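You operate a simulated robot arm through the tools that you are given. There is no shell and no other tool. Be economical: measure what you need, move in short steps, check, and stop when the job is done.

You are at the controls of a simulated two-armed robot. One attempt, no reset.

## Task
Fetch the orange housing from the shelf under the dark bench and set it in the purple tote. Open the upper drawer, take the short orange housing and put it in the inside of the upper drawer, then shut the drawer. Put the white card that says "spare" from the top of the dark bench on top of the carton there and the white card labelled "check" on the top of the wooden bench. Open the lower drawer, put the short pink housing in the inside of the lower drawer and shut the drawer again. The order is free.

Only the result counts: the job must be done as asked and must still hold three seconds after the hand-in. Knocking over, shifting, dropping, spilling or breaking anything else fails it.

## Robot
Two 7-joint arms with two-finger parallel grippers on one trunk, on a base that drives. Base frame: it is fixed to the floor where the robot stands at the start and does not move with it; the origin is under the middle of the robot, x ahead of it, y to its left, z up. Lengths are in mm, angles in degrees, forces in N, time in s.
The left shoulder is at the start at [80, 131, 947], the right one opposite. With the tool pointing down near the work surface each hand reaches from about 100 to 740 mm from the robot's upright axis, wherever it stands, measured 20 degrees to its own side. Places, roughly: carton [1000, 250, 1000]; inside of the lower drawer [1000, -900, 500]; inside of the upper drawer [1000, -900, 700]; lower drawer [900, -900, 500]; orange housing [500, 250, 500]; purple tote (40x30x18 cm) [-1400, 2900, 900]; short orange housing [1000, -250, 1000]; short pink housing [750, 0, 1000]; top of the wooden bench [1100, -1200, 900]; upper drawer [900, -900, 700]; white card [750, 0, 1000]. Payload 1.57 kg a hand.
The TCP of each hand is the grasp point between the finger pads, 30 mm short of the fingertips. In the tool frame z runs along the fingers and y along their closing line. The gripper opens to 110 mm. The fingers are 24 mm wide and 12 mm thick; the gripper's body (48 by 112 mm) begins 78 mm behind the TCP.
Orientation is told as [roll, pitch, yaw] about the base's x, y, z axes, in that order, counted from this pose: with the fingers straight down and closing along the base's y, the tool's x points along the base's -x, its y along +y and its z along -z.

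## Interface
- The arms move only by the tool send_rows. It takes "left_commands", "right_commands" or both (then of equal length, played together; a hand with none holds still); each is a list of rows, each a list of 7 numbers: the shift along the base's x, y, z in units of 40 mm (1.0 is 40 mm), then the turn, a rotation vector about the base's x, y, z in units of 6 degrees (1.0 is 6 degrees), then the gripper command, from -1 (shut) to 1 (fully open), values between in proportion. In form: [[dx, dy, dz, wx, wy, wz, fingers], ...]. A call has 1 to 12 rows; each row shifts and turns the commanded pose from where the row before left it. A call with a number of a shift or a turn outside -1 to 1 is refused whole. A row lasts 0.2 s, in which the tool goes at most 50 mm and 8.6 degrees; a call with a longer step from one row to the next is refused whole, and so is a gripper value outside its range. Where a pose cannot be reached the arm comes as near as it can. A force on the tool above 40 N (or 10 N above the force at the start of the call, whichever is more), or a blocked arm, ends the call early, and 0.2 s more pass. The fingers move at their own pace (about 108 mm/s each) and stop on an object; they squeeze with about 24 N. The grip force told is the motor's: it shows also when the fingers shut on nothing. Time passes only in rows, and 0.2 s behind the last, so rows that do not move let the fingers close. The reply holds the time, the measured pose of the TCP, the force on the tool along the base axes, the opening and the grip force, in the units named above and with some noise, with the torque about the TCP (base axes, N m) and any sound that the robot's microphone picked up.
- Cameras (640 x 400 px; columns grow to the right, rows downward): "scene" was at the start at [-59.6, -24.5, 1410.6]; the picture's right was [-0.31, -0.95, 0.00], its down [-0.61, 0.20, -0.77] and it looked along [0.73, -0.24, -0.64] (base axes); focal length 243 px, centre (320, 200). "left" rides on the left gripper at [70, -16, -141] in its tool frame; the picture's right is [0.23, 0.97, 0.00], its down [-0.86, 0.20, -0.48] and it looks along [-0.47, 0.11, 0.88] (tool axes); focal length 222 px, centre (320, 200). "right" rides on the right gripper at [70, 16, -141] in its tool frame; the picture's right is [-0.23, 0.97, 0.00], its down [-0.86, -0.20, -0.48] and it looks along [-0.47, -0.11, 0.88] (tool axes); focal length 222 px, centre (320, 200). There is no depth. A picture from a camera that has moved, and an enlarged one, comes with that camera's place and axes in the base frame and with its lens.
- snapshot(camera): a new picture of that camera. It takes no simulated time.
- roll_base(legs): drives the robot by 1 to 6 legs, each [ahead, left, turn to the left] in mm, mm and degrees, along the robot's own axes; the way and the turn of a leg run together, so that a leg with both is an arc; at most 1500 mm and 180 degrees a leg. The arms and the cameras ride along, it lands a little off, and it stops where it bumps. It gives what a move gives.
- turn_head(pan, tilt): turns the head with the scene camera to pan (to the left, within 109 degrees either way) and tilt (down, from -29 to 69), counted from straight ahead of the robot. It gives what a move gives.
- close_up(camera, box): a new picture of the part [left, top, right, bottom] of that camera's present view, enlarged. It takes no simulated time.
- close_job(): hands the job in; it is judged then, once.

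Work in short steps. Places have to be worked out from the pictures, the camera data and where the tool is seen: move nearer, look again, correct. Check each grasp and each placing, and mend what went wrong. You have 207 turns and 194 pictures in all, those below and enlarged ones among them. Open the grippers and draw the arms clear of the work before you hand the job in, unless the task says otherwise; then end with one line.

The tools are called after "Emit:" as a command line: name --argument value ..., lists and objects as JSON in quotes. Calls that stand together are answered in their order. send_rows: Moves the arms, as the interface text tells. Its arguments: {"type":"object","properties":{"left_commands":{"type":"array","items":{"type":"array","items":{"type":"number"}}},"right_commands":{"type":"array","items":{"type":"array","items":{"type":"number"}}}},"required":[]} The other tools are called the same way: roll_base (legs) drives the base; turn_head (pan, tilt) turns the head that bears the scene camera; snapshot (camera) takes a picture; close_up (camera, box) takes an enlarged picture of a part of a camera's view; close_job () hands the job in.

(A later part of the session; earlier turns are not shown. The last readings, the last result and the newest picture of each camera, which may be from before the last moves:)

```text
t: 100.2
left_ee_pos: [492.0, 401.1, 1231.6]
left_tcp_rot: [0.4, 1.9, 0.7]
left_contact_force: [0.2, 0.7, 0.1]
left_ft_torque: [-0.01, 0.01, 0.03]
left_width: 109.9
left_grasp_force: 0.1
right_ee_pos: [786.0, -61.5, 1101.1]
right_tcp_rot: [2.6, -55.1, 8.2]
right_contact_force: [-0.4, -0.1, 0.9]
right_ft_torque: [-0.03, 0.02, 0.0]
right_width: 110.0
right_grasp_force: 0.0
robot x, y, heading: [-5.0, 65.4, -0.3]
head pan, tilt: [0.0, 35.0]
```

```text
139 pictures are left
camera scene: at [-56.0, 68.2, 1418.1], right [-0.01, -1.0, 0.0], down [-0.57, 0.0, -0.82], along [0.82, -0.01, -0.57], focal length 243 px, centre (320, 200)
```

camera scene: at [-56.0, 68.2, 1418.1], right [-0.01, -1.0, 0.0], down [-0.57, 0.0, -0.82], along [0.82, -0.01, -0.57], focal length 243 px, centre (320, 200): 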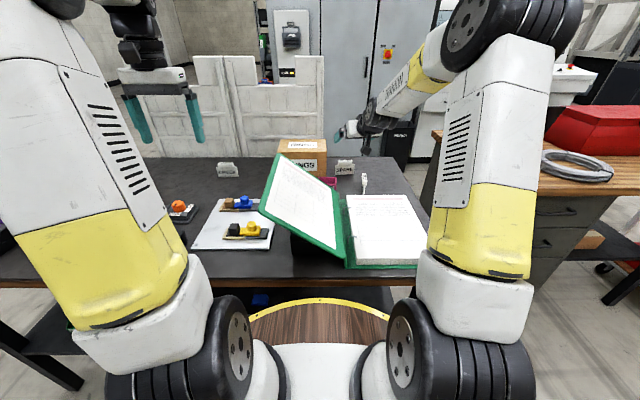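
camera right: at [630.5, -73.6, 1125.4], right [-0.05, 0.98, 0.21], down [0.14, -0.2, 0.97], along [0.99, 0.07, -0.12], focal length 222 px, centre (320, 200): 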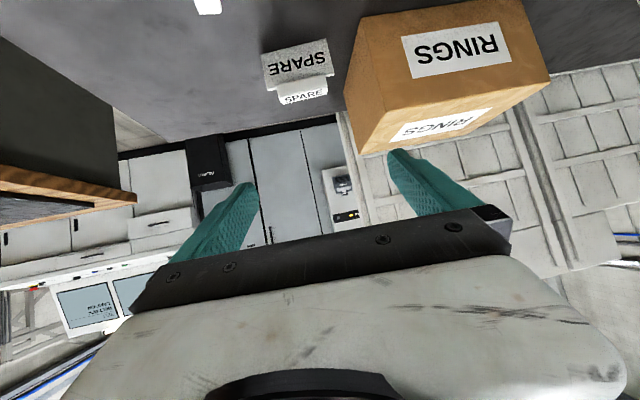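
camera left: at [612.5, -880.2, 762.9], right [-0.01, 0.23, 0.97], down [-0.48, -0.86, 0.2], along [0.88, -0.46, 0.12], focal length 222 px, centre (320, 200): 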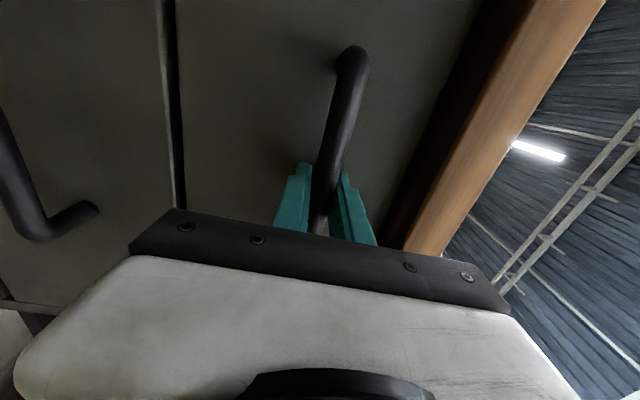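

SPARE refines to centre (881,-46). Approach to just above, then look.

Emit:
send_rows --right_commands '[[0.54, 0.09, -0.63, 0, 0, -0.1, 1], [0.54, 0.09, -0.63, 0, 0, -0.1, 1], [0.54, 0.09, -0.63, 0, 0, -0.1, 1], [0.54, 0.09, -0.63, 0, 0, -0.1, 1]]'

Emit:
snapshot --camera "right"

```text
t: 101.2
left_ee_pos: [491.9, 400.9, 1232.1]
left_tcp_rot: [0.1, 1.9, 0.8]
left_contact_force: [-0.7, -0.6, -0.5]
left_ft_torque: [0.03, -0.03, 0.01]
left_width: 110.0
left_grasp_force: 0.0
right_ee_pos: [873.2, -48.2, 1000.9]
right_tcp_rot: [2.5, -54.9, 5.8]
right_contact_force: [0.4, 0.2, 0.2]
right_ft_torque: [0.02, 0.01, 0.01]
right_width: 110.0
right_grasp_force: 0.1
robot x, y, heading: [-5.4, 61.2, -0.6]
head pan, tilt: [0.0, 35.0]
```

```text
138 pictures are left
camera right: at [716.0, -53.6, 1024.3], right [0.0, 0.98, 0.21], down [0.13, -0.21, 0.97], along [0.99, 0.03, -0.13], focal length 222 px, centre (320, 200)
```

right: 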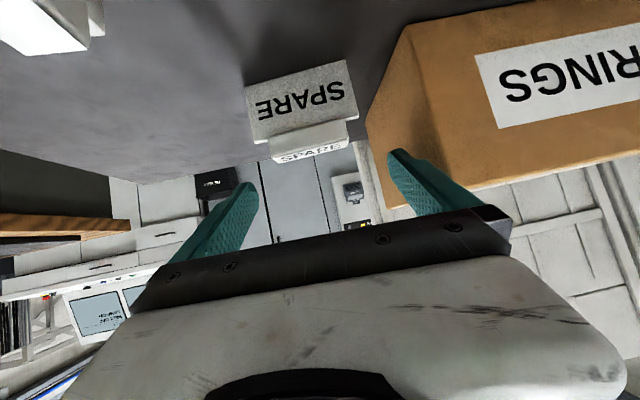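

Centre ≈(884,-47). I descend with a slightly narrower opening and close.

Emit:
send_rows --right_commands '[[0.08, 0, -0.6, 0, 0, 0, 0.85], [0.08, 0, -0.6, 0, 0, 0, 0.85], [0.08, 0, -0.5, 0, 0, 0, 0.85], [0, 0, 0, 0, 0, 0, -1], [0, 0, 0, 0, 0, 0, -1], [0, 0, 0, 0, 0, 0, -1]]'

Emit:
snapshot --camera "right"

```text
t: 102.6
left_ee_pos: [491.8, 399.7, 1231.4]
left_tcp_rot: [0.4, 2.0, 0.9]
left_contact_force: [-0.1, -0.5, 0.6]
left_ft_torque: [0.0, -0.01, 0.04]
left_width: 110.1
left_grasp_force: 0.1
right_ee_pos: [882.0, -47.8, 932.4]
right_tcp_rot: [2.5, -54.9, 5.8]
right_contact_force: [0.1, -0.5, 0.9]
right_ft_torque: [-0.03, 0.0, -0.01]
right_width: 83.7
right_grasp_force: 24.6
robot x, y, heading: [-4.3, 68.8, -0.5]
head pan, tilt: [0.0, 35.0]
```

```text
137 pictures are left
camera right: at [725.8, -53.0, 957.0], right [-0.01, 0.98, 0.21], down [0.13, -0.21, 0.97], along [0.99, 0.03, -0.13], focal length 222 px, centre (320, 200)
```

right: 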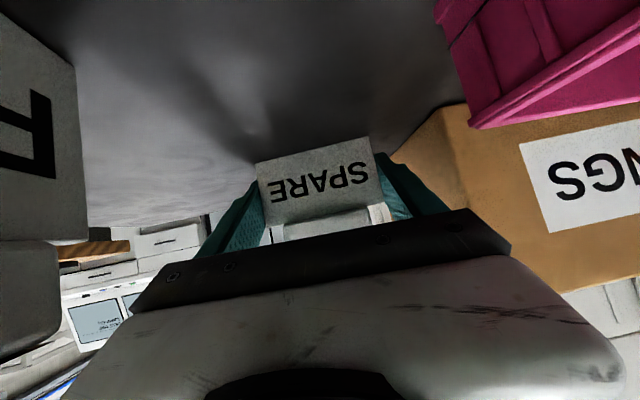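

SPARE is gripped (83.7 mm). Lift straight up and carry over the carton's top.

Emit:
send_rows --right_commands '[[0, 0, 0.7, 0, 0, 0, -1], [0, 0, 0.9, 0, 0, 0, -1], [0, 0, 0.9, 0, 0, 0, -1], [0, 0, 0.9, 0, 0, 0, -1], [0, 0, 0.4, 0, 0, 0, -1], [0.1, 0.9, 0, 0, 0, 0, -1], [0.1, 0.9, 0, 0, 0, 0, -1], [0.1, 0.9, 0, 0, 0, 0, -1], [0.1, 0.9, 0, 0, 0, 0, -1], [0.1, 0.4, 0, 0, 0, 0, -1]]'

Emit:
snapshot --camera "right"

Emit:
close_up --camera "scene" --box '[240, 100, 400, 200]'

```text
t: 104.8
left_ee_pos: [490.6, 401.0, 1232.0]
left_tcp_rot: [0.3, 1.9, 0.8]
left_contact_force: [-1.2, -0.3, 0.2]
left_ft_torque: [-0.02, -0.04, 0.0]
left_width: 110.0
left_grasp_force: 0.2
right_ee_pos: [902.0, 114.0, 1084.8]
right_tcp_rot: [2.6, -54.8, 5.9]
right_contact_force: [0.3, -0.3, -0.6]
right_ft_torque: [-0.01, 0.02, -0.04]
right_width: 83.3
right_grasp_force: 24.0
robot x, y, heading: [1.1, 66.4, -0.6]
head pan, tilt: [0.0, 35.0]
```

```text
136 pictures are left
camera right: at [745.3, 108.1, 1109.1], right [-0.01, 0.98, 0.21], down [0.13, -0.21, 0.97], along [0.99, 0.03, -0.13], focal length 222 px, centre (320, 200)
```

right: 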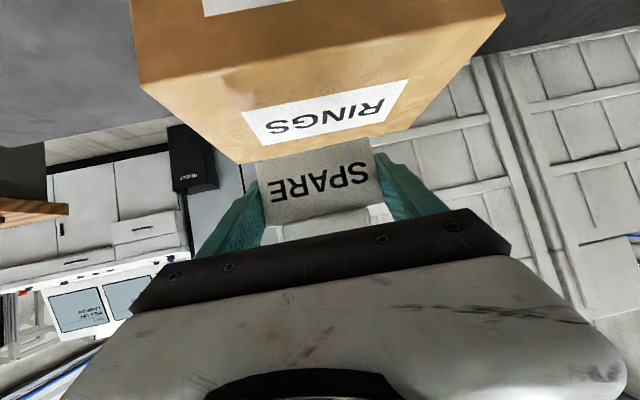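

```text
4.00 times, centred on (320, 150) of scene
camera zoom: at [-55.9, 67.9, 1418.1], right [-0.01, -1.0, 0.0], down [-0.57, 0.0, -0.82], along [0.82, -0.01, -0.57], focal length 971 px, centre (320, 400)
```

zoom: 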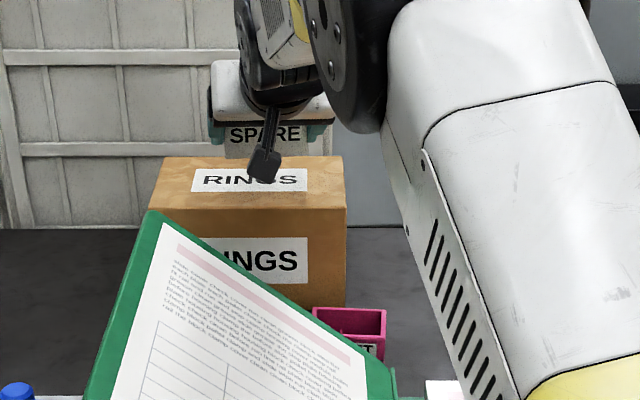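

The card hangs over the carton top (x 861–1015, y 30–240). I lower in small steps until it touches.

Emit:
send_rows --right_commands '[[0, 0.1, -0.45, 0, 0, 0, -1], [0, 0.1, -0.3, 0, 0, 0, -1], [0, 0, -0.15, 0, 0, 0, -1], [0, 0, -0.1, 0, 0, 0, -1]]'

Emit:
snapshot --camera "right"

```text
t: 105.8
left_ee_pos: [490.2, 401.1, 1231.4]
left_tcp_rot: [0.3, 1.9, 0.7]
left_contact_force: [-0.8, 1.2, 0.2]
left_ft_torque: [-0.01, 0.03, 0.0]
left_width: 110.0
left_grasp_force: 0.0
right_ee_pos: [903.9, 121.6, 1050.3]
right_tcp_rot: [2.7, -55.5, 5.8]
right_contact_force: [0.3, 0.1, 22.7]
right_ft_torque: [-0.66, -0.07, -0.03]
right_width: 84.1
right_grasp_force: 23.9
robot x, y, heading: [-3.2, 64.8, -0.3]
head pan, tilt: [0.0, 35.0]
```

```text
134 pictures are left
camera right: at [746.2, 115.6, 1072.7], right [-0.01, 0.98, 0.21], down [0.12, -0.21, 0.97], along [0.99, 0.03, -0.12], focal length 222 px, centre (320, 200)
```

right: 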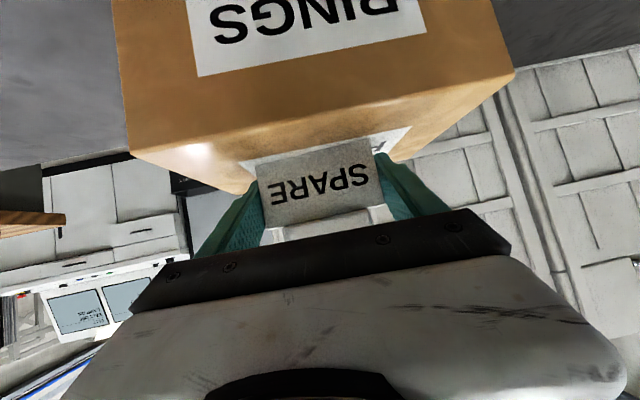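

Contact (22 N) — the card stands on the carton. I ease 1.5 mm, open and back out.

Emit:
send_rows --right_commands '[[0, 0, 0.05, 0, 0, 0, -1], [0, 0, 0, 0, 0, 0, 0.6], [0, 0, 0, 0, 0, 0, 0.9], [-0.4, -0.04, 0.28, 0, 0, 0, 0.9], [-0.6, -0.06, 0.4, 0, 0, 0, 0.9], [-0.7, -0.06, 0.5, 0, 0, 0, 0.9], [-0.7, -0.06, 0.5, 0, 0, 0, 0.9]]'

Emit:
snapshot --camera "right"

```text
t: 107.4
left_ee_pos: [493.0, 400.3, 1231.2]
left_tcp_rot: [0.3, 1.9, 0.7]
left_contact_force: [-0.3, -0.2, 0.1]
left_ft_torque: [0.04, 0.03, 0.0]
left_width: 109.9
left_grasp_force: 0.0
right_ee_pos: [806.3, 111.6, 1112.4]
right_tcp_rot: [2.6, -54.8, 5.8]
right_contact_force: [-0.9, 0.0, 0.0]
right_ft_torque: [0.02, 0.0, 0.01]
right_width: 104.3
right_grasp_force: 0.1
robot x, y, heading: [-6.2, 68.9, -0.5]
head pan, tilt: [0.0, 35.0]
```

```text
133 pictures are left
camera right: at [649.2, 106.2, 1136.9], right [0.0, 0.98, 0.21], down [0.13, -0.21, 0.97], along [0.99, 0.03, -0.13], focal length 222 px, centre (320, 200)
```

right: 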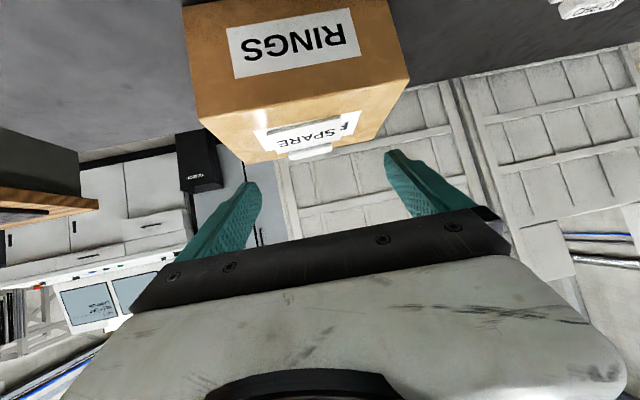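

SPARE stands on the carton. Next pink: I move the right hand above it with tilt reduced to ~25° and yaw 0.

Emit:
send_rows --right_commands '[[-0.28, -0.4, 0.1, -0.07, 0.83, -0.15, 1], [-0.28, -0.4, 0.1, -0.07, 0.83, -0.15, 1], [-0.28, -0.4, 0.1, -0.07, 0.83, -0.15, 1], [-0.28, -0.4, 0, -0.07, 0.83, -0.15, 1], [-0.28, -0.4, 0, -0.07, 0.83, -0.15, 1], [-0.28, -0.4, 0, -0.07, 0.83, -0.15, 1]]'

Emit:
snapshot --camera "right"

Emit:
close_up --camera "scene" --box '[240, 100, 400, 200]'

```text
t: 108.8
left_ee_pos: [491.7, 400.8, 1230.8]
left_tcp_rot: [0.3, 1.9, 0.7]
left_contact_force: [-0.1, 0.0, 0.6]
left_ft_torque: [-0.02, 0.02, 0.05]
left_width: 110.0
left_grasp_force: 0.1
right_ee_pos: [738.6, 17.6, 1124.8]
right_tcp_rot: [1.6, -24.8, 1.0]
right_contact_force: [-0.3, 0.5, 0.0]
right_ft_torque: [-0.01, -0.04, 0.01]
right_width: 109.9
right_grasp_force: 0.2
robot x, y, heading: [-2.0, 67.1, -0.3]
head pan, tilt: [0.0, 35.0]
```

```text
132 pictures are left
camera right: at [616.0, 26.5, 1224.4], right [0.18, 0.98, 0.12], down [0.58, -0.2, 0.79], along [0.79, -0.07, -0.6], focal length 222 px, centre (320, 200)
```

right: 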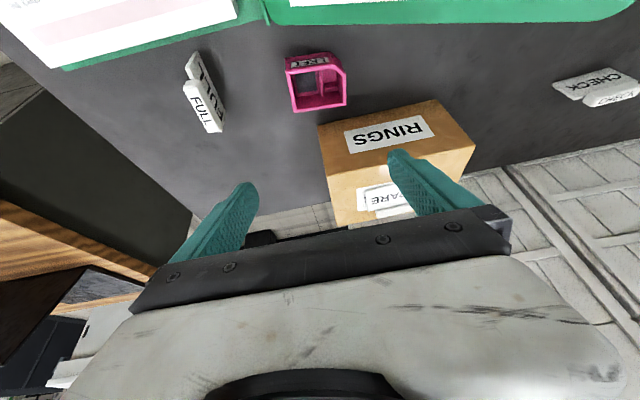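

```text
4.00 times, centred on (320, 150) of scene
camera zoom: at [-55.9, 68.1, 1418.1], right [-0.01, -1.0, 0.0], down [-0.57, 0.0, -0.82], along [0.82, -0.01, -0.57], focal length 971 px, centre (320, 400)
```

zoom: 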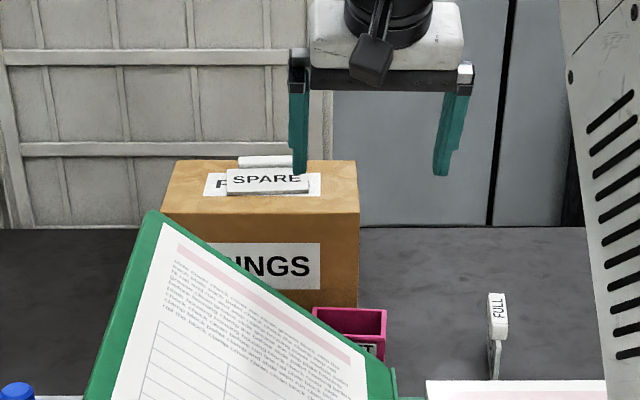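

I check how SPARE sits on the carton — it looks foreshortened.

Emit:
close_up --camera "right" --box '[310, 90, 470, 230]'

Emit:
close_up --camera "scene" --box '[275, 130, 335, 168]'

```text
2.86 times, centred on (390, 160) of right
camera zoom: at [616.0, 26.5, 1224.4], right [0.18, 0.98, 0.12], down [0.58, -0.2, 0.79], along [0.79, -0.07, -0.6], focal length 635 px, centre (120, 314)
```

zoom: 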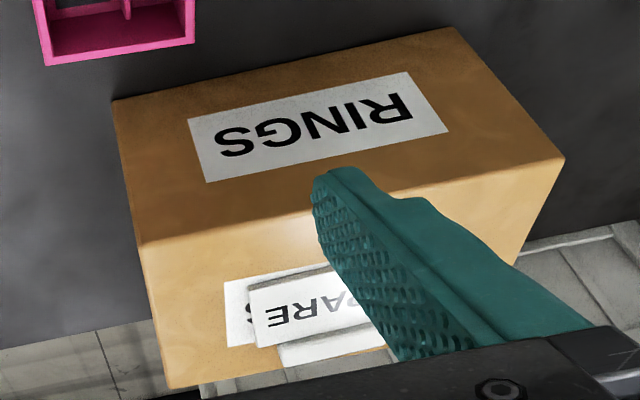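

```text
10.53 times, centred on (305, 149) of scene
camera zoom: at [-55.9, 68.1, 1418.1], right [-0.01, -1.0, 0.0], down [-0.57, 0.0, -0.82], along [0.82, -0.01, -0.57], focal length 2555 px, centre (478, 737)
```

zoom: 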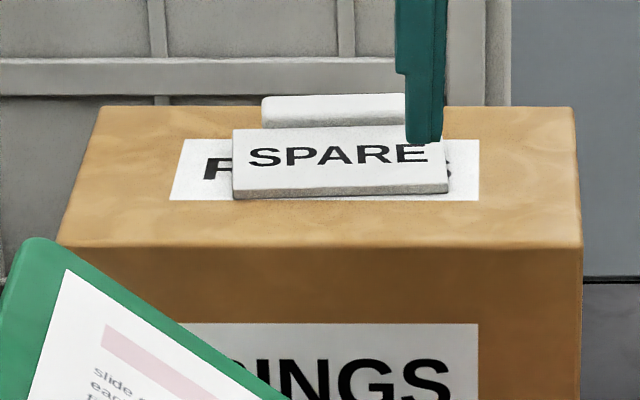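

SPARE rests on the carton but lies on its back; I'll come back to stand it up. Pink now measures centre ≈(750,34); I descend toward it.

Emit:
send_rows --right_commands '[[0.05, 0.2, -0.85, 0, 0, 0, 1], [0.05, 0.2, -0.85, 0, 0, 0, 1], [0.03, 0, -0.85, 0, 0, 0, 1], [0, 0, -0.6, 0, 0, 0, 1]]'

Emit:
snapshot --camera "right"

```text
t: 109.8
left_ee_pos: [492.1, 400.3, 1230.6]
left_tcp_rot: [0.3, 1.8, 0.8]
left_contact_force: [0.2, 0.0, 0.4]
left_ft_torque: [-0.04, 0.02, -0.01]
left_width: 109.9
left_grasp_force: 0.1
right_ee_pos: [744.5, 32.9, 998.8]
right_tcp_rot: [1.7, -25.0, 1.0]
right_contact_force: [-0.6, -0.2, -1.0]
right_ft_torque: [-0.01, -0.03, -0.01]
right_width: 109.9
right_grasp_force: 0.0
robot x, y, heading: [-2.0, 64.7, -0.4]
head pan, tilt: [0.0, 35.0]
```

```text
128 pictures are left
camera right: at [620.5, 43.9, 1097.8], right [0.18, 0.98, 0.12], down [0.58, -0.2, 0.79], along [0.8, -0.07, -0.6], focal length 222 px, centre (320, 200)
```

right: 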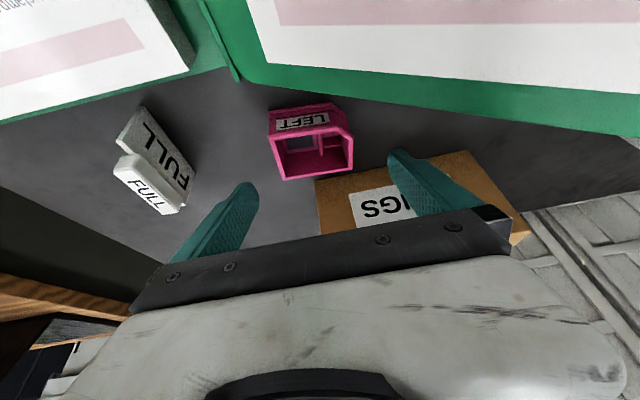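

Centred on pink (≈(754,33)). Descend and grip.

Emit:
send_rows --right_commands '[[0.05, 0, -0.6, 0, 0, 0, 1], [0.05, 0, -0.6, 0, 0, 0, 1], [0, 0, -0.3, 0, 0, 0, 1], [0, 0, 0, 0, 0, 0, -1], [0, 0, 0, 0, 0, 0, -1], [0, 0, 0, 0, 0, 0, -1]]'

Emit:
snapshot --camera "right"

```text
t: 111.2
left_ee_pos: [490.9, 400.8, 1232.5]
left_tcp_rot: [0.4, 1.9, 0.7]
left_contact_force: [-0.2, -0.2, -0.7]
left_ft_torque: [0.05, -0.02, -0.01]
left_width: 110.1
left_grasp_force: 0.0
right_ee_pos: [748.2, 31.7, 938.8]
right_tcp_rot: [1.6, -25.1, 1.0]
right_contact_force: [0.1, 0.3, 0.9]
right_ft_torque: [-0.08, 0.0, -0.02]
right_width: 74.1
right_grasp_force: 24.0
robot x, y, heading: [-3.2, 65.3, -0.6]
head pan, tilt: [0.0, 35.0]
```

```text
127 pictures are left
camera right: at [624.8, 42.9, 1038.4], right [0.18, 0.98, 0.12], down [0.58, -0.2, 0.79], along [0.8, -0.07, -0.6], focal length 222 px, centre (320, 200)
```

right: 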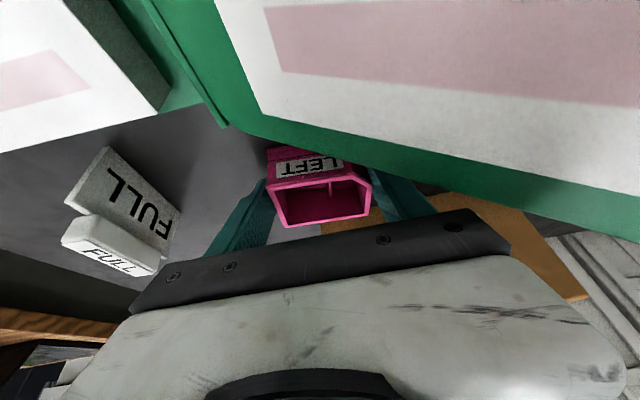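

Pink gripped (74 mm). Lift it clear, draw back, then drive left so the left hand faces CHECK.

Emit:
send_rows --right_commands '[[0, 0, 0.7, 0, 0, 0, -1], [0, 0, 0.9, 0, 0, 0, -1], [0, 0, 0.9, 0, 0, 0, -1], [0, -0.1, 0.9, 0, 0, 0, -1], [0, -0.2, 0.9, 0, 0, 0, -1], [-0.5, -0.5, 0.9, 0, 0, 0, -1], [-0.8, -0.6, 0.6, 0, 0, 0, -1], [-0.8, -0.7, 0.5, 0, 0, 0, -1], [-0.8, -0.8, 0, 0, 0, 0, -1], [-0.8, -0.8, 0, 0, 0, 0, -1], [-0.8, -0.8, 0, 0, 0, 0, -1]]'

Emit:
roll_base --legs '[[-15, 0, 0.5], [0, 240, 0]]'

Emit:
turn_head --pan 0 --tilt 35

Emit:
snapshot --camera "scene"

Emit:
snapshot --camera "left"

```text
t: 113.6
left_ee_pos: [491.5, 401.7, 1231.4]
left_tcp_rot: [0.3, 1.8, 0.8]
left_contact_force: [0.7, -0.4, -0.9]
left_ft_torque: [-0.01, 0.04, -0.02]
left_width: 110.2
left_grasp_force: 0.0
right_ee_pos: [567.1, -149.0, 1191.9]
right_tcp_rot: [1.5, -24.8, 1.0]
right_contact_force: [-0.7, 0.7, -1.5]
right_ft_torque: [-0.01, 0.06, 0.01]
right_width: 73.3
right_grasp_force: 24.0
robot x, y, heading: [-2.7, 67.0, -0.4]
head pan, tilt: [0.0, 35.0]
```

```text
t: 115.7
left_ee_pos: [473.0, 646.6, 1230.8]
left_tcp_rot: [0.4, 2.0, 1.4]
left_contact_force: [0.5, -0.3, -0.1]
left_ft_torque: [0.0, -0.02, -0.03]
left_width: 110.3
left_grasp_force: 0.1
right_ee_pos: [554.6, 98.2, 1191.9]
right_tcp_rot: [1.8, -24.9, 1.6]
right_contact_force: [0.7, -0.2, -1.7]
right_ft_torque: [0.01, 0.0, 0.03]
right_width: 73.1
right_grasp_force: 23.7
robot x, y, heading: [-19.3, 300.9, 0.2]
head pan, tilt: [0.0, 35.0]
```

```text
t: 116.3
left_ee_pos: [473.9, 646.5, 1231.4]
left_tcp_rot: [0.3, 2.0, 1.4]
left_contact_force: [0.1, -0.8, 0.0]
left_ft_torque: [0.01, 0.02, -0.03]
left_width: 109.8
left_grasp_force: 0.2
right_ee_pos: [553.8, 98.8, 1191.1]
right_tcp_rot: [1.6, -24.9, 1.6]
right_contact_force: [-0.2, -0.6, -0.4]
right_ft_torque: [0.01, 0.01, 0.01]
right_width: 73.0
right_grasp_force: 23.6
robot x, y, heading: [-18.4, 304.7, 0.1]
head pan, tilt: [0.0, 35.0]
```

```text
126 pictures are left
camera scene: at [-71.1, 308.0, 1418.1], right [0.0, -1.0, 0.0], down [-0.57, 0.0, -0.82], along [0.82, 0.0, -0.57], focal length 243 px, centre (320, 200)
```

scene: 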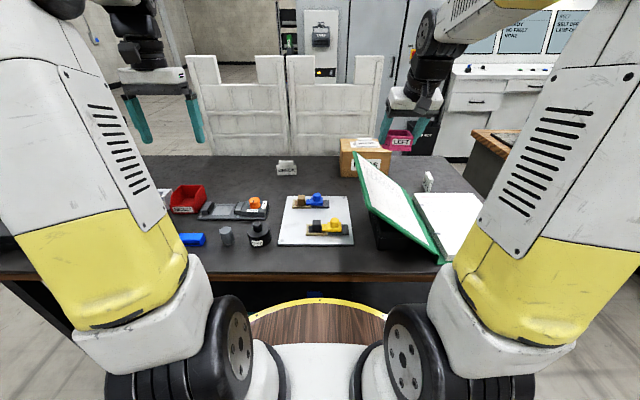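

```text
125 pictures are left
camera left: at [409.4, 628.0, 1375.3], right [-0.25, 0.97, 0.01], down [0.87, 0.22, 0.45], along [0.43, 0.12, -0.89], focal length 222 px, centre (320, 200)
```

left: 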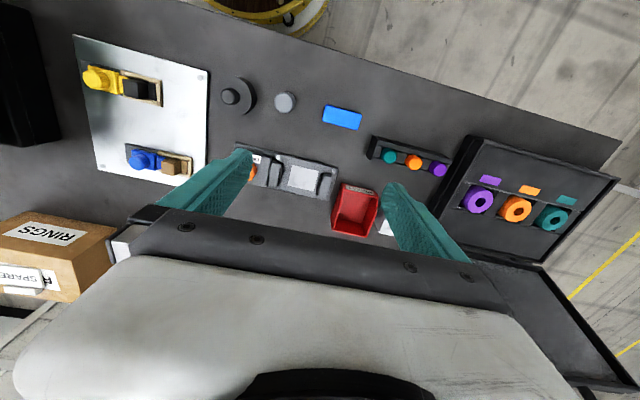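

CHECK ≈(880,455). I move the left hand into a tilted hover in front of it.

Emit:
send_rows --left_commands '[[0.75, -0.5, -0.3, 0, -0.95, -0.1, 1], [0.75, -0.5, -0.3, 0, -0.95, -0.1, 1], [0.75, -0.5, -0.3, 0, -0.95, 0, 1], [0.75, -0.5, -0.3, 0, -0.95, 0, 1], [0.75, -0.5, -0.3, 0, -0.95, 0, 1], [0.75, -0.5, -0.3, 0, -0.95, 0, 1], [0.75, -0.5, -0.3, 0, -0.95, 0, 1], [0.75, -0.5, -0.3, 0, -0.95, 0, 1], [0.75, -0.5, -0.4, 0, -0.95, 0, 1], [0.75, -0.5, -0.4, 0, -0.95, 0, 1]]'

Emit:
snapshot --camera "left"

Emit:
close_up --camera "scene" --box '[240, 120, 400, 220]'

```text
t: 118.5
left_ee_pos: [774.5, 447.1, 1104.0]
left_tcp_rot: [-0.2, -55.2, 0.6]
left_contact_force: [-0.1, 0.3, 0.3]
left_ft_torque: [-0.02, -0.02, -0.07]
left_width: 110.0
left_grasp_force: 0.0
right_ee_pos: [554.4, 99.2, 1192.0]
right_tcp_rot: [1.6, -24.9, 1.7]
right_contact_force: [-2.0, 0.6, -1.4]
right_ft_torque: [-0.04, -0.01, 0.01]
right_width: 72.9
right_grasp_force: 23.7
robot x, y, heading: [-21.0, 303.8, 0.0]
head pan, tilt: [0.0, 35.0]
```

```text
124 pictures are left
camera left: at [618.4, 430.5, 1127.6], right [-0.14, 0.97, -0.19], down [0.09, 0.2, 0.97], along [0.99, 0.11, -0.12], focal length 222 px, centre (320, 200)
```

left: 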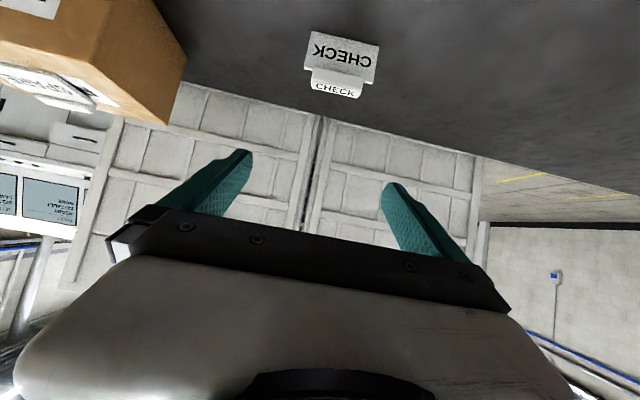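

```text
4.00 times, centred on (320, 170) of scene
camera zoom: at [-71.4, 308.4, 1418.1], right [0.0, -1.0, 0.0], down [-0.57, 0.0, -0.82], along [0.82, 0.0, -0.57], focal length 971 px, centre (320, 320)
```

zoom: 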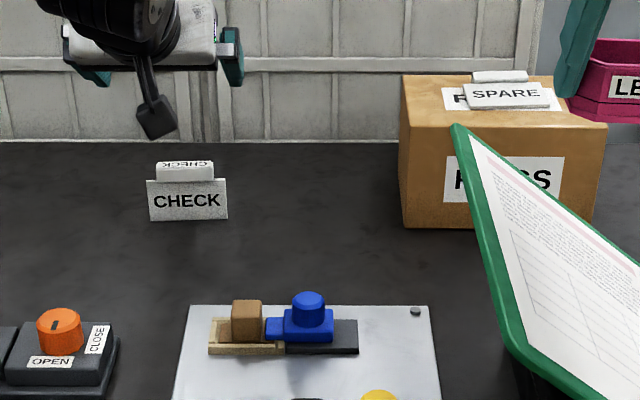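

CHECK centre ≈(864,451). Approach to above it.

Emit:
send_rows --left_commands '[[0.5, 0.03, -0.65, 0, 0, 0.17, 1], [0.5, 0.03, -0.65, 0, 0, 0.17, 1], [0.5, 0.03, -0.65, 0, 0, 0.17, 1], [0.5, 0, -0.65, 0, 0, 0.17, 1]]'

Emit:
snapshot --camera "left"

```text
t: 119.5
left_ee_pos: [853.3, 451.9, 999.3]
left_tcp_rot: [0.0, -55.2, 4.4]
left_contact_force: [-0.2, 0.3, -0.1]
left_ft_torque: [0.01, 0.0, 0.0]
left_width: 109.8
left_grasp_force: 0.0
right_ee_pos: [555.8, 97.6, 1191.7]
right_tcp_rot: [1.7, -25.0, 1.6]
right_contact_force: [0.1, 0.8, -0.8]
right_ft_torque: [-0.01, 0.02, -0.01]
right_width: 72.8
right_grasp_force: 23.9
robot x, y, heading: [-17.4, 306.1, 0.2]
head pan, tilt: [0.0, 35.0]
```

```text
122 pictures are left
camera left: at [700.5, 422.9, 1024.0], right [-0.2, 0.96, -0.19], down [0.08, 0.21, 0.97], along [0.98, 0.18, -0.12], focal length 222 px, centre (320, 200)
```

left: 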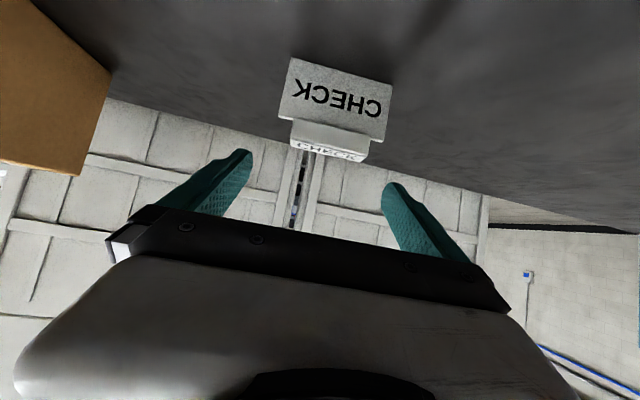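

Aligned. Descend to z≈933 and close on the edges.

Emit:
send_rows --left_commands '[[0.1, 0, -0.6, 0, 0, 0, 0.85], [0.1, 0, -0.6, 0, 0, 0, 0.85], [0.1, 0, -0.45, 0, 0, 0, 0.85], [0, 0, 0, 0, 0, 0, -1], [0, 0, 0, 0, 0, 0, -1], [0, 0, 0, 0, 0, 0, -1]]'

Emit:
snapshot --camera "left"

```text
t: 120.9
left_ee_pos: [866.3, 450.5, 933.6]
left_tcp_rot: [-0.1, -55.1, 4.3]
left_contact_force: [0.1, -0.4, 0.2]
left_ft_torque: [0.01, 0.0, -0.01]
left_width: 83.2
left_grasp_force: 24.4
right_ee_pos: [554.9, 99.5, 1191.7]
right_tcp_rot: [1.6, -25.0, 1.6]
right_contact_force: [-0.1, -0.4, -1.6]
right_ft_torque: [0.01, 0.01, 0.0]
right_width: 72.9
right_grasp_force: 23.9
robot x, y, heading: [-18.4, 307.0, -0.0]
head pan, tilt: [0.0, 35.0]
```

```text
121 pictures are left
camera left: at [712.0, 422.0, 957.7], right [-0.2, 0.96, -0.19], down [0.08, 0.21, 0.97], along [0.98, 0.18, -0.12], focal length 222 px, centre (320, 200)
```

left: 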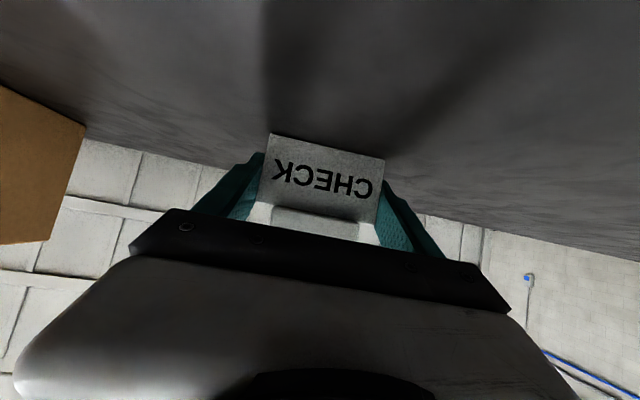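

CHECK is gripped (83 mm). Lift, retract, then drive to the wooden bench.

Emit:
send_rows --left_commands '[[0, 0, 0.7, 0, 0, 0, -1], [0, 0, 0.9, 0, 0, 0, -1], [0, 0, 0.9, 0, 0, 0, -1], [0, 0, 0.9, 0, 0, 0, -1], [-0.3, 0, 0.9, 0, 0, 0, -1], [-0.9, 0.1, 0.5, 0, 0, 0, -1], [-0.9, 0.1, 0.5, 0, 0, 0, -1], [-0.9, 0.1, 0.5, 0, 0, 0, -1], [-0.9, 0.1, 0.5, 0, 0, 0, -1], [-0.9, 0.1, 0, 0, 0, 0, -1], [-0.9, 0.1, 0, 0, 0, 0, -1], [-0.9, 0.1, 0, 0, 0, 0, -1]]'

Emit:
roll_base --legs '[[-250, 0, 0], [0, -1320, 0], [200, 0, 0]]'

Emit:
turn_head --pan 0 --tilt 30

Emit:
snapshot --camera "scene"

Emit:
snapshot --camera "left"

```text
t: 123.5
left_ee_pos: [602.9, 478.3, 1184.6]
left_tcp_rot: [-0.2, -55.1, 4.4]
left_contact_force: [0.6, -0.9, -0.4]
left_ft_torque: [0.01, 0.01, 0.01]
left_width: 83.4
left_grasp_force: 24.5
right_ee_pos: [554.7, 97.7, 1192.0]
right_tcp_rot: [1.7, -24.9, 1.5]
right_contact_force: [-0.1, -0.6, -1.1]
right_ft_torque: [0.05, 0.03, 0.05]
right_width: 72.0
right_grasp_force: 23.8
robot x, y, heading: [-18.0, 306.7, 0.6]
head pan, tilt: [0.0, 35.0]
```

```text
t: 132.7
left_ee_pos: [551.2, -831.7, 1184.9]
left_tcp_rot: [0.0, -55.0, 4.0]
left_contact_force: [0.5, 0.3, -0.3]
left_ft_torque: [-0.01, 0.0, 0.0]
left_width: 83.1
left_grasp_force: 23.6
right_ee_pos: [500.8, -1212.5, 1191.7]
right_tcp_rot: [1.6, -24.9, 1.1]
right_contact_force: [0.6, 1.1, -0.6]
right_ft_torque: [0.03, 0.0, 0.02]
right_width: 72.1
right_grasp_force: 24.2
robot x, y, heading: [-70.2, -998.7, -0.4]
head pan, tilt: [0.0, 35.0]
```

```text
t: 133.3
left_ee_pos: [551.9, -831.9, 1184.4]
left_tcp_rot: [-0.1, -55.1, 4.0]
left_contact_force: [-0.6, -0.3, -0.9]
left_ft_torque: [0.01, -0.01, -0.03]
left_width: 83.3
left_grasp_force: 23.9
right_ee_pos: [500.6, -1212.8, 1189.8]
right_tcp_rot: [1.6, -24.9, 1.1]
right_contact_force: [-0.3, -0.5, -1.6]
right_ft_torque: [0.01, 0.03, 0.02]
right_width: 72.0
right_grasp_force: 23.8
robot x, y, heading: [-69.5, -998.7, -0.3]
head pan, tilt: [0.0, 30.0]
```

```text
120 pictures are left
camera scene: at [-120.4, -997.9, 1425.9], right [0.0, -1.0, 0.0], down [-0.5, 0.0, -0.87], along [0.87, 0.0, -0.5], focal length 243 px, centre (320, 200)
```

scene: 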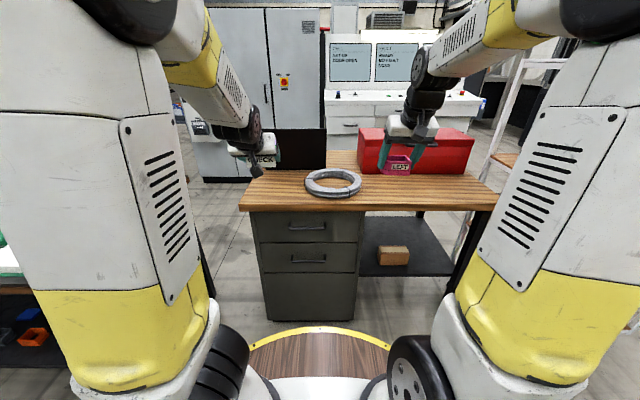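

```text
119 pictures are left
camera left: at [397.7, -858.6, 1208.9], right [-0.2, 0.96, -0.19], down [0.08, 0.21, 0.97], along [0.98, 0.18, -0.12], focal length 222 px, centre (320, 200)
```

left: 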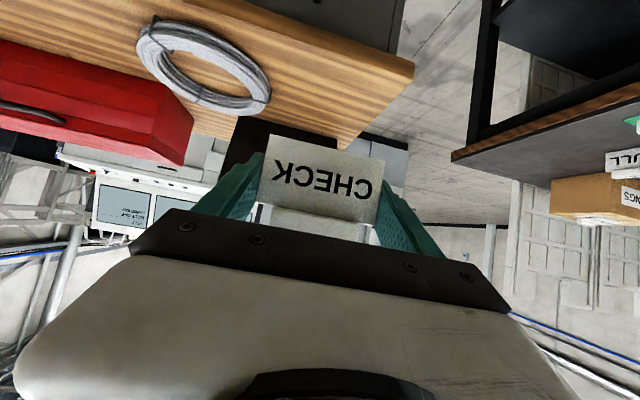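

Wood corner ≈(752,-669); the front-left patch around (805,-765) is free (coil and laptop are farther). I bring CHECK above it.

Emit:
send_rows --left_commands '[[0.79, 0.21, -0.5, 0, 0, 0, -1], [0.79, 0.21, -0.5, 0, 0, 0, -1], [0.79, 0.21, -0.5, 0, 0, 0, -1], [0.79, 0.21, -0.5, 0, 0, 0, -1], [0.79, 0.21, -0.5, 0, 0, 0, -1], [0.79, 0.21, -0.5, 0, 0, 0, -1], [0.79, 0.21, -0.5, 0, 0, 0, -1], [0.79, 0.21, -0.5, 0, 0, 0, -1]]'

Emit:
snapshot --camera "left"

Emit:
close_up --camera "scene" --box '[200, 120, 360, 220]'

```text
t: 135.1
left_ee_pos: [804.3, -764.4, 1025.1]
left_tcp_rot: [-0.2, -55.1, 4.1]
left_contact_force: [0.5, 0.2, -1.0]
left_ft_torque: [-0.03, 0.01, 0.01]
left_width: 83.3
left_grasp_force: 24.1
right_ee_pos: [501.0, -1211.2, 1191.0]
right_tcp_rot: [1.7, -24.8, 1.0]
right_contact_force: [-0.4, 0.2, -1.0]
right_ft_torque: [0.02, 0.01, 0.02]
right_width: 72.0
right_grasp_force: 24.2
robot x, y, heading: [-72.1, -998.7, -0.2]
head pan, tilt: [0.0, 30.0]
```

```text
118 pictures are left
camera left: at [650.6, -791.7, 1049.2], right [-0.2, 0.96, -0.19], down [0.08, 0.21, 0.97], along [0.98, 0.17, -0.12], focal length 222 px, centre (320, 200)
```

left: 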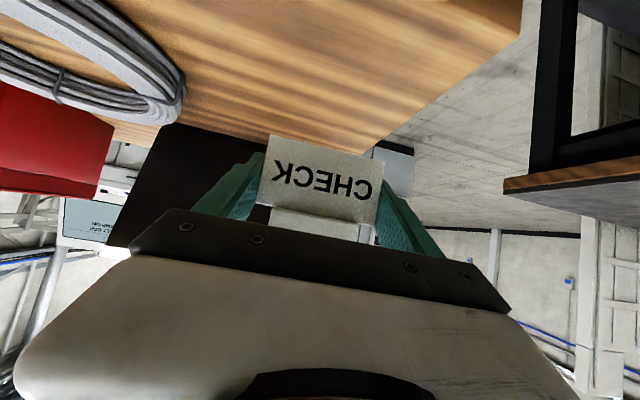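

```text
4.00 times, centred on (280, 170) of scene
camera zoom: at [-120.7, -998.0, 1425.9], right [0.0, -1.0, 0.0], down [-0.5, 0.0, -0.87], along [0.87, 0.0, -0.5], focal length 971 px, centre (480, 320)
```

zoom: 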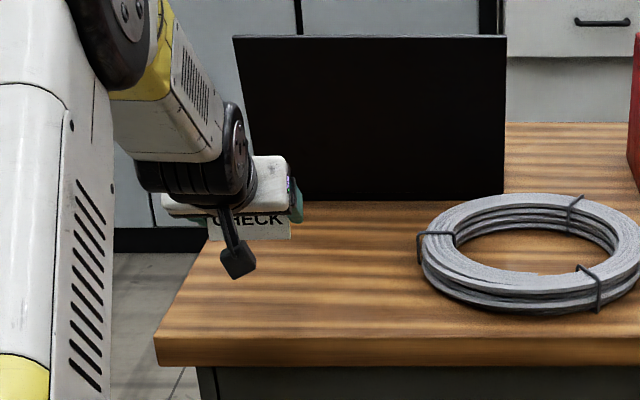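

Clear below. Lower to just above the wood, then in ~4 mm steps.

Emit:
send_rows --left_commands '[[0, 0, -0.7, 0, 0, 0, -1], [0, 0, -0.7, 0, 0, 0, -1], [0, 0, -0.5, 0, 0, 0, -1], [0, 0, -0.2, 0, 0, 0, -1]]'

Emit:
send_rows --left_commands '[[0, 0, -0.1, 0, 0, 0, -1], [0, 0, -0.1, 0, 0, 0, -1]]'

Emit:
snapshot --camera "left"

```text
t: 136.1
left_ee_pos: [804.2, -765.2, 941.3]
left_tcp_rot: [-0.1, -55.1, 3.9]
left_contact_force: [0.0, 0.0, -0.7]
left_ft_torque: [-0.04, 0.0, -0.02]
left_width: 83.6
left_grasp_force: 24.0
right_ee_pos: [501.2, -1212.3, 1191.1]
right_tcp_rot: [1.6, -24.9, 1.1]
right_contact_force: [-0.6, -0.3, -0.8]
right_ft_torque: [-0.02, 0.03, -0.01]
right_width: 71.9
right_grasp_force: 23.8
robot x, y, heading: [-68.8, -1000.7, -0.5]
head pan, tilt: [0.0, 30.0]
```

```text
t: 136.7
left_ee_pos: [803.8, -764.5, 932.9]
left_tcp_rot: [-0.2, -55.1, 4.1]
left_contact_force: [0.1, 0.1, 0.2]
left_ft_torque: [-0.04, 0.02, 0.0]
left_width: 83.1
left_grasp_force: 24.0
right_ee_pos: [502.3, -1212.4, 1192.2]
right_tcp_rot: [1.6, -25.0, 1.1]
right_contact_force: [-0.4, 0.3, -0.8]
right_ft_torque: [0.01, 0.02, -0.02]
right_width: 71.7
right_grasp_force: 24.4
robot x, y, heading: [-72.5, -1000.6, -0.3]
head pan, tilt: [0.0, 30.0]
```

```text
116 pictures are left
camera left: at [650.2, -791.2, 956.7], right [-0.2, 0.96, -0.19], down [0.08, 0.21, 0.97], along [0.98, 0.18, -0.12], focal length 222 px, centre (320, 200)
```

left: 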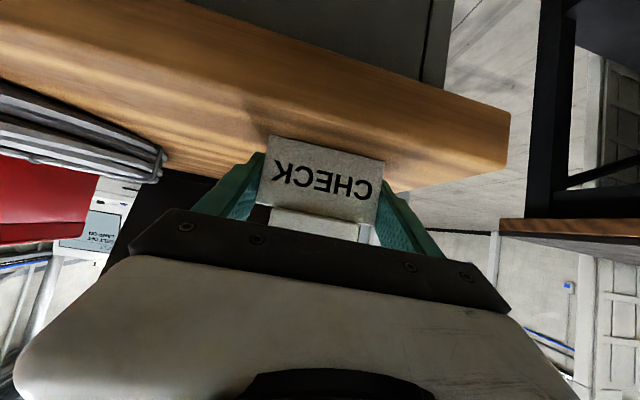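

Still no contact at 933; continue in 2 mm steps.

Emit:
send_rows --left_commands '[[0, 0, -0.07, 0, 0, 0, -1], [0, 0, -0.07, 0, 0, 0, -1], [0, 0, -0.07, 0, 0, 0, -1]]'

Emit:
send_rows --left_commands '[[0, 0, -0.05, 0, 0, 0, -1]]'

Emit:
send_rows --left_commands '[[0, 0, -0.05, 0, 0, 0, -1]]'

```text
t: 137.5
left_ee_pos: [807.2, -763.7, 928.8]
left_tcp_rot: [-0.1, -55.6, 4.0]
left_contact_force: [2.7, 1.0, 21.6]
left_ft_torque: [0.01, -0.02, -0.03]
left_width: 84.0
left_grasp_force: 23.8
right_ee_pos: [500.8, -1212.0, 1192.6]
right_tcp_rot: [1.8, -25.0, 1.1]
right_contact_force: [-0.5, 0.0, -0.5]
right_ft_torque: [-0.03, 0.02, 0.03]
right_width: 71.9
right_grasp_force: 24.4
robot x, y, heading: [-71.8, -1000.9, -0.4]
head pan, tilt: [0.0, 30.0]
```

```text
t: 137.9
left_ee_pos: [804.5, -764.0, 927.0]
left_tcp_rot: [-0.1, -55.6, 4.0]
left_contact_force: [0.7, 1.9, 30.5]
left_ft_torque: [0.58, -0.08, -0.04]
left_width: 83.4
left_grasp_force: 24.2
right_ee_pos: [500.8, -1212.5, 1192.2]
right_tcp_rot: [1.7, -25.0, 1.2]
right_contact_force: [0.0, -0.5, -0.3]
right_ft_torque: [-0.01, -0.01, -0.03]
right_width: 71.6
right_grasp_force: 23.8
robot x, y, heading: [-71.5, -999.2, -0.2]
head pan, tilt: [0.0, 30.0]
```

```text
t: 138.3
left_ee_pos: [804.7, -764.6, 927.6]
left_tcp_rot: [-0.1, -55.8, 4.0]
left_contact_force: [-7.2, -0.6, 39.1]
left_ft_torque: [0.69, -0.01, 0.06]
left_width: 83.3
left_grasp_force: 24.2
right_ee_pos: [498.8, -1213.4, 1192.7]
right_tcp_rot: [1.6, -25.1, 1.1]
right_contact_force: [1.0, -0.5, -1.0]
right_ft_torque: [0.0, 0.03, 0.01]
right_width: 71.7
right_grasp_force: 24.4
robot x, y, heading: [-66.4, -1004.1, -0.6]
head pan, tilt: [0.0, 30.0]
```

I overpressed; I raise until the force just vanishes before releasing.

Emit:
send_rows --left_commands '[[0, 0, 0.1, 0, 0, 0, -1], [0, 0, 0.04, 0, 0, 0, -1]]'

```text
t: 138.9
left_ee_pos: [804.4, -763.7, 927.3]
left_tcp_rot: [0.0, -55.2, 3.9]
left_contact_force: [8.4, 2.0, 19.9]
left_ft_torque: [0.62, -0.52, -0.24]
left_width: 83.3
left_grasp_force: 23.4
right_ee_pos: [500.5, -1213.1, 1190.4]
right_tcp_rot: [1.6, -25.0, 1.2]
right_contact_force: [0.0, 0.9, -0.5]
right_ft_torque: [-0.02, 0.03, 0.0]
right_width: 71.6
right_grasp_force: 23.6
robot x, y, heading: [-72.1, -1002.9, -0.3]
head pan, tilt: [0.0, 30.0]
```

Emit:
send_rows --left_commands '[[0, 0, 0.07, 0, 0, 0, -1], [0, 0, 0, 0, 0, 0, -1]]'

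Emit:
snapshot --camera "left"

```text
t: 139.5
left_ee_pos: [804.1, -764.3, 927.4]
left_tcp_rot: [-0.1, -54.9, 4.0]
left_contact_force: [4.2, 1.2, 10.7]
left_ft_torque: [0.45, -0.24, -0.2]
left_width: 83.1
left_grasp_force: 24.1
right_ee_pos: [501.6, -1213.3, 1191.0]
right_tcp_rot: [1.7, -24.9, 1.1]
right_contact_force: [0.3, -0.9, -0.8]
right_ft_torque: [-0.03, 0.02, -0.01]
right_width: 71.5
right_grasp_force: 24.3
robot x, y, heading: [-70.2, -998.1, -0.1]
head pan, tilt: [0.0, 30.0]
```

```text
115 pictures are left
camera left: at [650.0, -791.4, 951.8], right [-0.2, 0.96, -0.19], down [0.09, 0.21, 0.97], along [0.98, 0.18, -0.12], focal length 222 px, centre (320, 200)
```

left: 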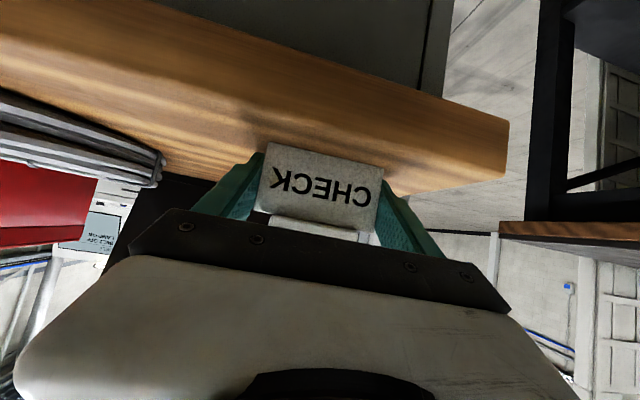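

The press should have aligned its base flush. Ease a bit more, then release gently and back off straight along the tool axis.

Emit:
send_rows --left_commands '[[0, 0, 0.07, 0, 0, 0, -1], [0, 0, 0, 0, 0, 0, -1]]'

Emit:
send_rows --left_commands '[[0, 0, 0, 0, 0, 0, 0.7], [0, 0, 0, 0, 0, 0, 0.85]]'

Emit:
snapshot --camera "left"

```text
t: 140.1
left_ee_pos: [803.5, -765.0, 930.7]
left_tcp_rot: [-0.2, -54.9, 4.0]
left_contact_force: [0.3, 0.6, -0.3]
left_ft_torque: [-0.02, 0.0, 0.03]
left_width: 83.2
left_grasp_force: 24.4
right_ee_pos: [501.1, -1213.1, 1191.2]
right_tcp_rot: [1.6, -24.9, 1.1]
right_contact_force: [0.4, -0.5, -0.1]
right_ft_torque: [-0.01, 0.0, 0.01]
right_width: 71.6
right_grasp_force: 24.0
robot x, y, heading: [-69.2, -996.0, -0.5]
head pan, tilt: [0.0, 30.0]
```

```text
t: 140.7
left_ee_pos: [805.5, -764.7, 931.1]
left_tcp_rot: [-0.1, -55.1, 3.9]
left_contact_force: [0.2, -0.6, -0.2]
left_ft_torque: [0.0, -0.02, 0.0]
left_width: 101.9
left_grasp_force: 0.1
right_ee_pos: [500.8, -1213.3, 1192.9]
right_tcp_rot: [1.7, -24.9, 1.2]
right_contact_force: [-0.5, -0.8, -1.6]
right_ft_torque: [0.03, -0.02, 0.06]
right_width: 71.6
right_grasp_force: 23.7
robot x, y, heading: [-69.3, -1001.0, -0.3]
head pan, tilt: [0.0, 30.0]
```

```text
114 pictures are left
camera left: at [650.5, -791.3, 955.7], right [-0.2, 0.96, -0.19], down [0.08, 0.21, 0.97], along [0.98, 0.18, -0.12], focal length 222 px, centre (320, 200)
```

left: 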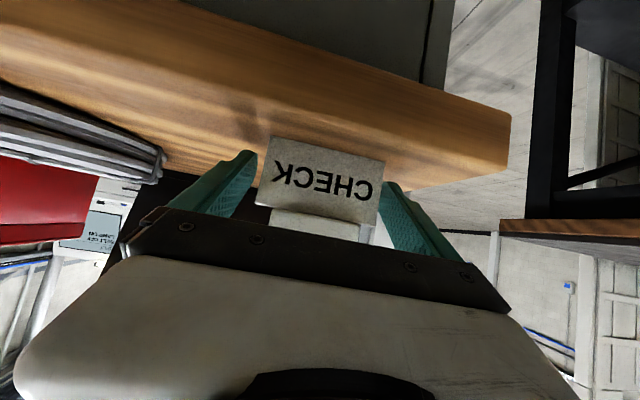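

It stands free. I retreat straight back slowly along the card's normal and check.

Emit:
send_rows --left_commands '[[-0.25, -0.018, 0.05, 0, 0, 0, 0.9], [-0.35, -0.025, 0.1, 0, 0, 0, 0.9], [-0.5, -0.035, 0.25, 0, 0, 0, 0.9], [-0.6, -0.04, 0.4, 0, 0, 0, 0.9], [-0.6, -0.04, 0.4, 0, 0, 0, 0.9], [-0.6, 0, 0.5, 0, 0, 0, 0.9]]'

Emit:
snapshot --camera "left"

Emit:
close_up --camera "scene" --box '[200, 120, 360, 220]'

```text
t: 142.1
left_ee_pos: [689.3, -771.3, 999.4]
left_tcp_rot: [-0.1, -55.1, 4.0]
left_contact_force: [0.2, -0.3, 0.8]
left_ft_torque: [0.01, 0.01, -0.03]
left_width: 104.6
left_grasp_force: 0.0
right_ee_pos: [502.4, -1212.0, 1191.1]
right_tcp_rot: [1.6, -24.9, 1.1]
right_contact_force: [0.2, -0.2, -2.3]
right_ft_torque: [0.0, 0.07, -0.01]
right_width: 71.8
right_grasp_force: 23.6
robot x, y, heading: [-69.6, -998.1, -0.2]
head pan, tilt: [0.0, 30.0]
```

```text
113 pictures are left
camera left: at [534.4, -798.0, 1023.5], right [-0.2, 0.96, -0.19], down [0.08, 0.21, 0.97], along [0.98, 0.18, -0.12], focal length 222 px, centre (320, 200)
```

left: 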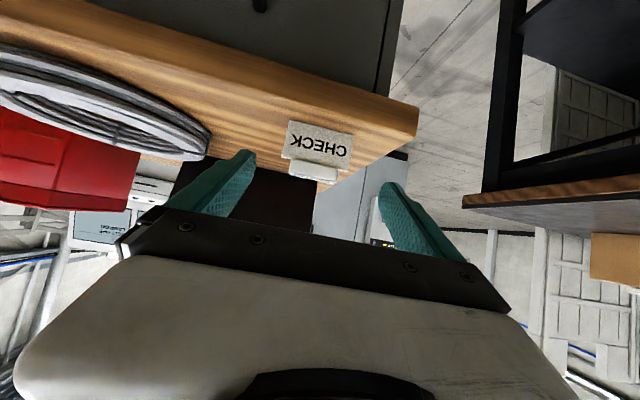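

```text
4.00 times, centred on (280, 170) of scene
camera zoom: at [-120.0, -997.9, 1425.9], right [-0.01, -1.0, 0.0], down [-0.5, 0.0, -0.87], along [0.87, 0.0, -0.5], focal length 971 px, centre (480, 320)
```

zoom: 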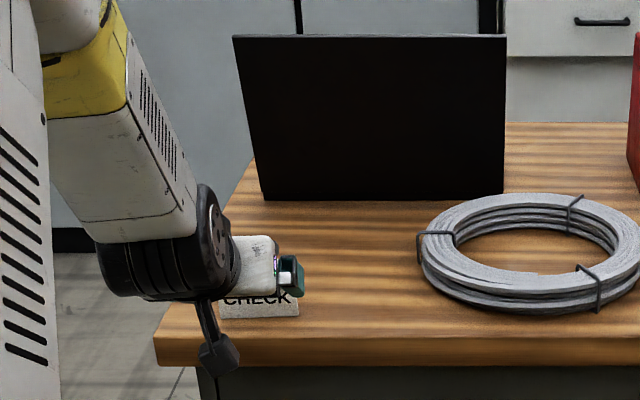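

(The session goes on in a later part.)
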